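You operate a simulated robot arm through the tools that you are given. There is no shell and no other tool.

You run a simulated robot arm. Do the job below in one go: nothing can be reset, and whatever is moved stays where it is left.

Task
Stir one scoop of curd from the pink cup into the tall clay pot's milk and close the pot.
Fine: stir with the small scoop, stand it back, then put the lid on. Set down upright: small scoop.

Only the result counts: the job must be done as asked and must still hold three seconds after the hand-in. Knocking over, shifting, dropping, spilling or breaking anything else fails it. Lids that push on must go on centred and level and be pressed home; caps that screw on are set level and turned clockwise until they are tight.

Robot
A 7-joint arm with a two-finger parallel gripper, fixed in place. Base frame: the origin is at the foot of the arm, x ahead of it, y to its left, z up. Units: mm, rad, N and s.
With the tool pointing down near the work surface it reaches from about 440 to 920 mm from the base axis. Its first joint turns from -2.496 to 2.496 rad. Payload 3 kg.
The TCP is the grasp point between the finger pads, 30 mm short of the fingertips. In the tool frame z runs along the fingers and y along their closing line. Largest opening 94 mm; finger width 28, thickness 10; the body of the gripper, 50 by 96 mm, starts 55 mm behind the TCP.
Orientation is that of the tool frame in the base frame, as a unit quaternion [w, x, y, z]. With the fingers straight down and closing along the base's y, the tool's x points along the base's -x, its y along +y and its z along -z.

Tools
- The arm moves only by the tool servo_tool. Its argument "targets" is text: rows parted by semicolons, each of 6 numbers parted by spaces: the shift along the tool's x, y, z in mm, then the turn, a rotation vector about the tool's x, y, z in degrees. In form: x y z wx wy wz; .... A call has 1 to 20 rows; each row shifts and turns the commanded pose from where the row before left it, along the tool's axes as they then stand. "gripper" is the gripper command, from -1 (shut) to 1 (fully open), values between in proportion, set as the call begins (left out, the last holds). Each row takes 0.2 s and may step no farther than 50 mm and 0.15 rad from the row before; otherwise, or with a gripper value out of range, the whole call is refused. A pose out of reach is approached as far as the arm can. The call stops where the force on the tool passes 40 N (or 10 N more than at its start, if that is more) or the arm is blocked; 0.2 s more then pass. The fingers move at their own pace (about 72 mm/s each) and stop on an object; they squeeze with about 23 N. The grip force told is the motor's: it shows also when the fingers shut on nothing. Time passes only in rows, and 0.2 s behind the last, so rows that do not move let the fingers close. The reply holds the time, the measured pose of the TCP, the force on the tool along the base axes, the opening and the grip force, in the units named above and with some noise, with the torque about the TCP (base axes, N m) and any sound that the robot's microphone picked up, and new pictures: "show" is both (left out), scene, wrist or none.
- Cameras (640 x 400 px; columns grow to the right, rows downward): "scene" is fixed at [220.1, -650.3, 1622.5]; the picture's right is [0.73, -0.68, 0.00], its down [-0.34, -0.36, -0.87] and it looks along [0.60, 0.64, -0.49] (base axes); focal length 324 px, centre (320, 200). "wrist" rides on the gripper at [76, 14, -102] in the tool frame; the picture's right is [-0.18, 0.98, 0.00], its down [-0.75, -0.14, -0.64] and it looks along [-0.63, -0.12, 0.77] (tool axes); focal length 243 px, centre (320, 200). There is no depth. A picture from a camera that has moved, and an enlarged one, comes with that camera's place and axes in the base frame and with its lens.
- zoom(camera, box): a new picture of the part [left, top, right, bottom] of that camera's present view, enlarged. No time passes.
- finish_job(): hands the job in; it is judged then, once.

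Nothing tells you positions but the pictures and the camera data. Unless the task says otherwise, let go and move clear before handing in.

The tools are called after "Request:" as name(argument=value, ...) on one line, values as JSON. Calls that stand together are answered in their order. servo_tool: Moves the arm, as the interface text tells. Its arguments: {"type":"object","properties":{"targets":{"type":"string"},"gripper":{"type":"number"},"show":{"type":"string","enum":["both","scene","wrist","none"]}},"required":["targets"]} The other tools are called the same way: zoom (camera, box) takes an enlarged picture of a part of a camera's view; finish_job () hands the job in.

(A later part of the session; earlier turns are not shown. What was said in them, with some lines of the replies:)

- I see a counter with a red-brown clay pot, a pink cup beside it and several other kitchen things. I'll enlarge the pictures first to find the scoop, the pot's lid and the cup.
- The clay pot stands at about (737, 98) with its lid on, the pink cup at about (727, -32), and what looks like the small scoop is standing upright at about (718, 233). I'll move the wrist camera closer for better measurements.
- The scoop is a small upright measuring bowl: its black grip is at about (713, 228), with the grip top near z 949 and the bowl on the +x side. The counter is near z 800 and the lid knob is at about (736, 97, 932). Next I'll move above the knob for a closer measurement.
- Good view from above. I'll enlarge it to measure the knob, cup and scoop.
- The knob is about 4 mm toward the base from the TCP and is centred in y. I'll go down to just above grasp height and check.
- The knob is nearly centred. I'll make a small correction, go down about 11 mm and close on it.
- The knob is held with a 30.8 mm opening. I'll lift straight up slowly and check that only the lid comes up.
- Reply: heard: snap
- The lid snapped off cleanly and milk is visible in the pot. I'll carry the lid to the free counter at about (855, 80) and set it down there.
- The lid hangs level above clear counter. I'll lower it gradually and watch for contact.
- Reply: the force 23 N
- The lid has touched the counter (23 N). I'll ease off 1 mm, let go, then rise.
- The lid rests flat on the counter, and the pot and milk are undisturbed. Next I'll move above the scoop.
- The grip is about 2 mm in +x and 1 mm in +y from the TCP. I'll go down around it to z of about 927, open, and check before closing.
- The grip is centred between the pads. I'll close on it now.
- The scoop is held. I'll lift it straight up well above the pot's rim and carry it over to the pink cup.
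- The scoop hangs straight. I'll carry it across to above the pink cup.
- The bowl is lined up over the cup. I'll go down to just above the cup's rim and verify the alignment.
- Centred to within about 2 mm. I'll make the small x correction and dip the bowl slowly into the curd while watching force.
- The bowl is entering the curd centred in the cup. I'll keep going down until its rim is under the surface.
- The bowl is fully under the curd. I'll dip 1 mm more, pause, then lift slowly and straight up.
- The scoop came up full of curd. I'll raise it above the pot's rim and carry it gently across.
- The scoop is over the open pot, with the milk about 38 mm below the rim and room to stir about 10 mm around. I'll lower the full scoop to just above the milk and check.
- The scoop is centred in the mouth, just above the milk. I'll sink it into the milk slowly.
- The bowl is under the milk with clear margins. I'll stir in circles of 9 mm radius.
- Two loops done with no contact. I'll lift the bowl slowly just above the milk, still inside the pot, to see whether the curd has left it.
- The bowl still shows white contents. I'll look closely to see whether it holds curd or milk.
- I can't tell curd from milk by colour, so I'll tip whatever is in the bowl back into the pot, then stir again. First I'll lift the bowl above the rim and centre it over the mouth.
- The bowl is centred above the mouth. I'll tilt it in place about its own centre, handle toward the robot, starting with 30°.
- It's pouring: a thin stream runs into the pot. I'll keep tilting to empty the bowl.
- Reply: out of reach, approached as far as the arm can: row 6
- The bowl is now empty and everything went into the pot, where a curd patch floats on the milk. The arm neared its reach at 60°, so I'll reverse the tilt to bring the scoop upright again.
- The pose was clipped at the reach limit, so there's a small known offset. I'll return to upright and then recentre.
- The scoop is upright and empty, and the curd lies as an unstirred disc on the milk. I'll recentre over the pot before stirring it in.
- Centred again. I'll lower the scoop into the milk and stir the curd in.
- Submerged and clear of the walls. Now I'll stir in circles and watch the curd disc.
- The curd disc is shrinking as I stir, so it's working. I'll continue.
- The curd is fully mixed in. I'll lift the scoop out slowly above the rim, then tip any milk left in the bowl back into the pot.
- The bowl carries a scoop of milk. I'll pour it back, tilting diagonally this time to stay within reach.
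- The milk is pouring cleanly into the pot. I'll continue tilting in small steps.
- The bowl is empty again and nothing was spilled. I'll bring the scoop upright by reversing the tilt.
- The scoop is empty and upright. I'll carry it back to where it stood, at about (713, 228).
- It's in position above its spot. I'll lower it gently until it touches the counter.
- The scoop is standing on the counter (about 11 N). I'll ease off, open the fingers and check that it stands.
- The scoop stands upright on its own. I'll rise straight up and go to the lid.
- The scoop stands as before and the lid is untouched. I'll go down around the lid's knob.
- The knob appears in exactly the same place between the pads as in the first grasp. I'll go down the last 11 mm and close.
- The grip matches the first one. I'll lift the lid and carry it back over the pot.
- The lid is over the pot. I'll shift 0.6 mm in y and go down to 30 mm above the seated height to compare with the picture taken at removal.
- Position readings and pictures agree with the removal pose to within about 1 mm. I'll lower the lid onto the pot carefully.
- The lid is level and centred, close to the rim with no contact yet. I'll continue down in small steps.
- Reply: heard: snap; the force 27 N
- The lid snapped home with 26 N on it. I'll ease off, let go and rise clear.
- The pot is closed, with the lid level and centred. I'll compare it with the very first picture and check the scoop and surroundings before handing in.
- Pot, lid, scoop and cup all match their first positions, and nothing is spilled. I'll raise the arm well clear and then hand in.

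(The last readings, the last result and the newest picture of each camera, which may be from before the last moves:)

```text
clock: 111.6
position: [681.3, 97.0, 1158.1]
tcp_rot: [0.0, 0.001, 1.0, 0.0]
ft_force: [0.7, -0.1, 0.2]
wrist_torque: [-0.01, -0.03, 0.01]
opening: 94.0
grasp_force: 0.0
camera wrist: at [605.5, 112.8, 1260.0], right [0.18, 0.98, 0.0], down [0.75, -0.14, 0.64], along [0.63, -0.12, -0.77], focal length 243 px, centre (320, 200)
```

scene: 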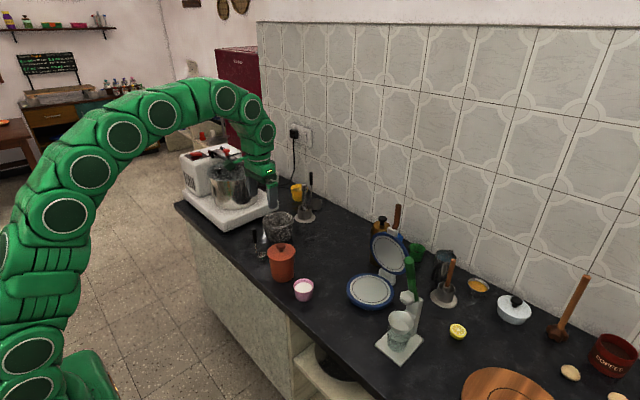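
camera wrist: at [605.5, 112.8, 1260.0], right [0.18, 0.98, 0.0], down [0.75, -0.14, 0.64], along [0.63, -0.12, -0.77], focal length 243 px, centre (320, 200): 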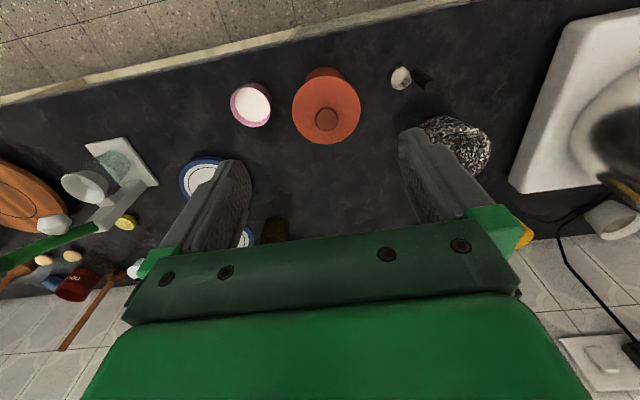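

The arm is clear, the lid is snapped on, the scoop stands upright at its spot and the curd is stirred into the milk. I'm handing in the job.

Request:
finish_job()

```text
The job is handed in.
```

The job is done and handed in. One scoop of curd from the pink cup is stirred into the pot's milk, the small scoop stands upright at its original spot, and the lid is back on.

- **Curd:** After I tipped it in, the curd floated as a patch on the milk. I stirred with the scoop until no patch was left.
- **Scoop:** It came out of the pot holding milk, so I poured that back before standing it down. It was empty when I set it down.
- **Lid:** It went on level and centred and snapped home. I pressed it to about 26 N before letting go.
- **Arm reach:** During the first pour the arm ran into its reach limit, and the scoop drifted about 25 mm sideways. It stayed over the pot's mouth.

In the last pictures the pot, cup and scoop matched where they stood at the start, and I saw no spills. The arm was clear when I handed in.
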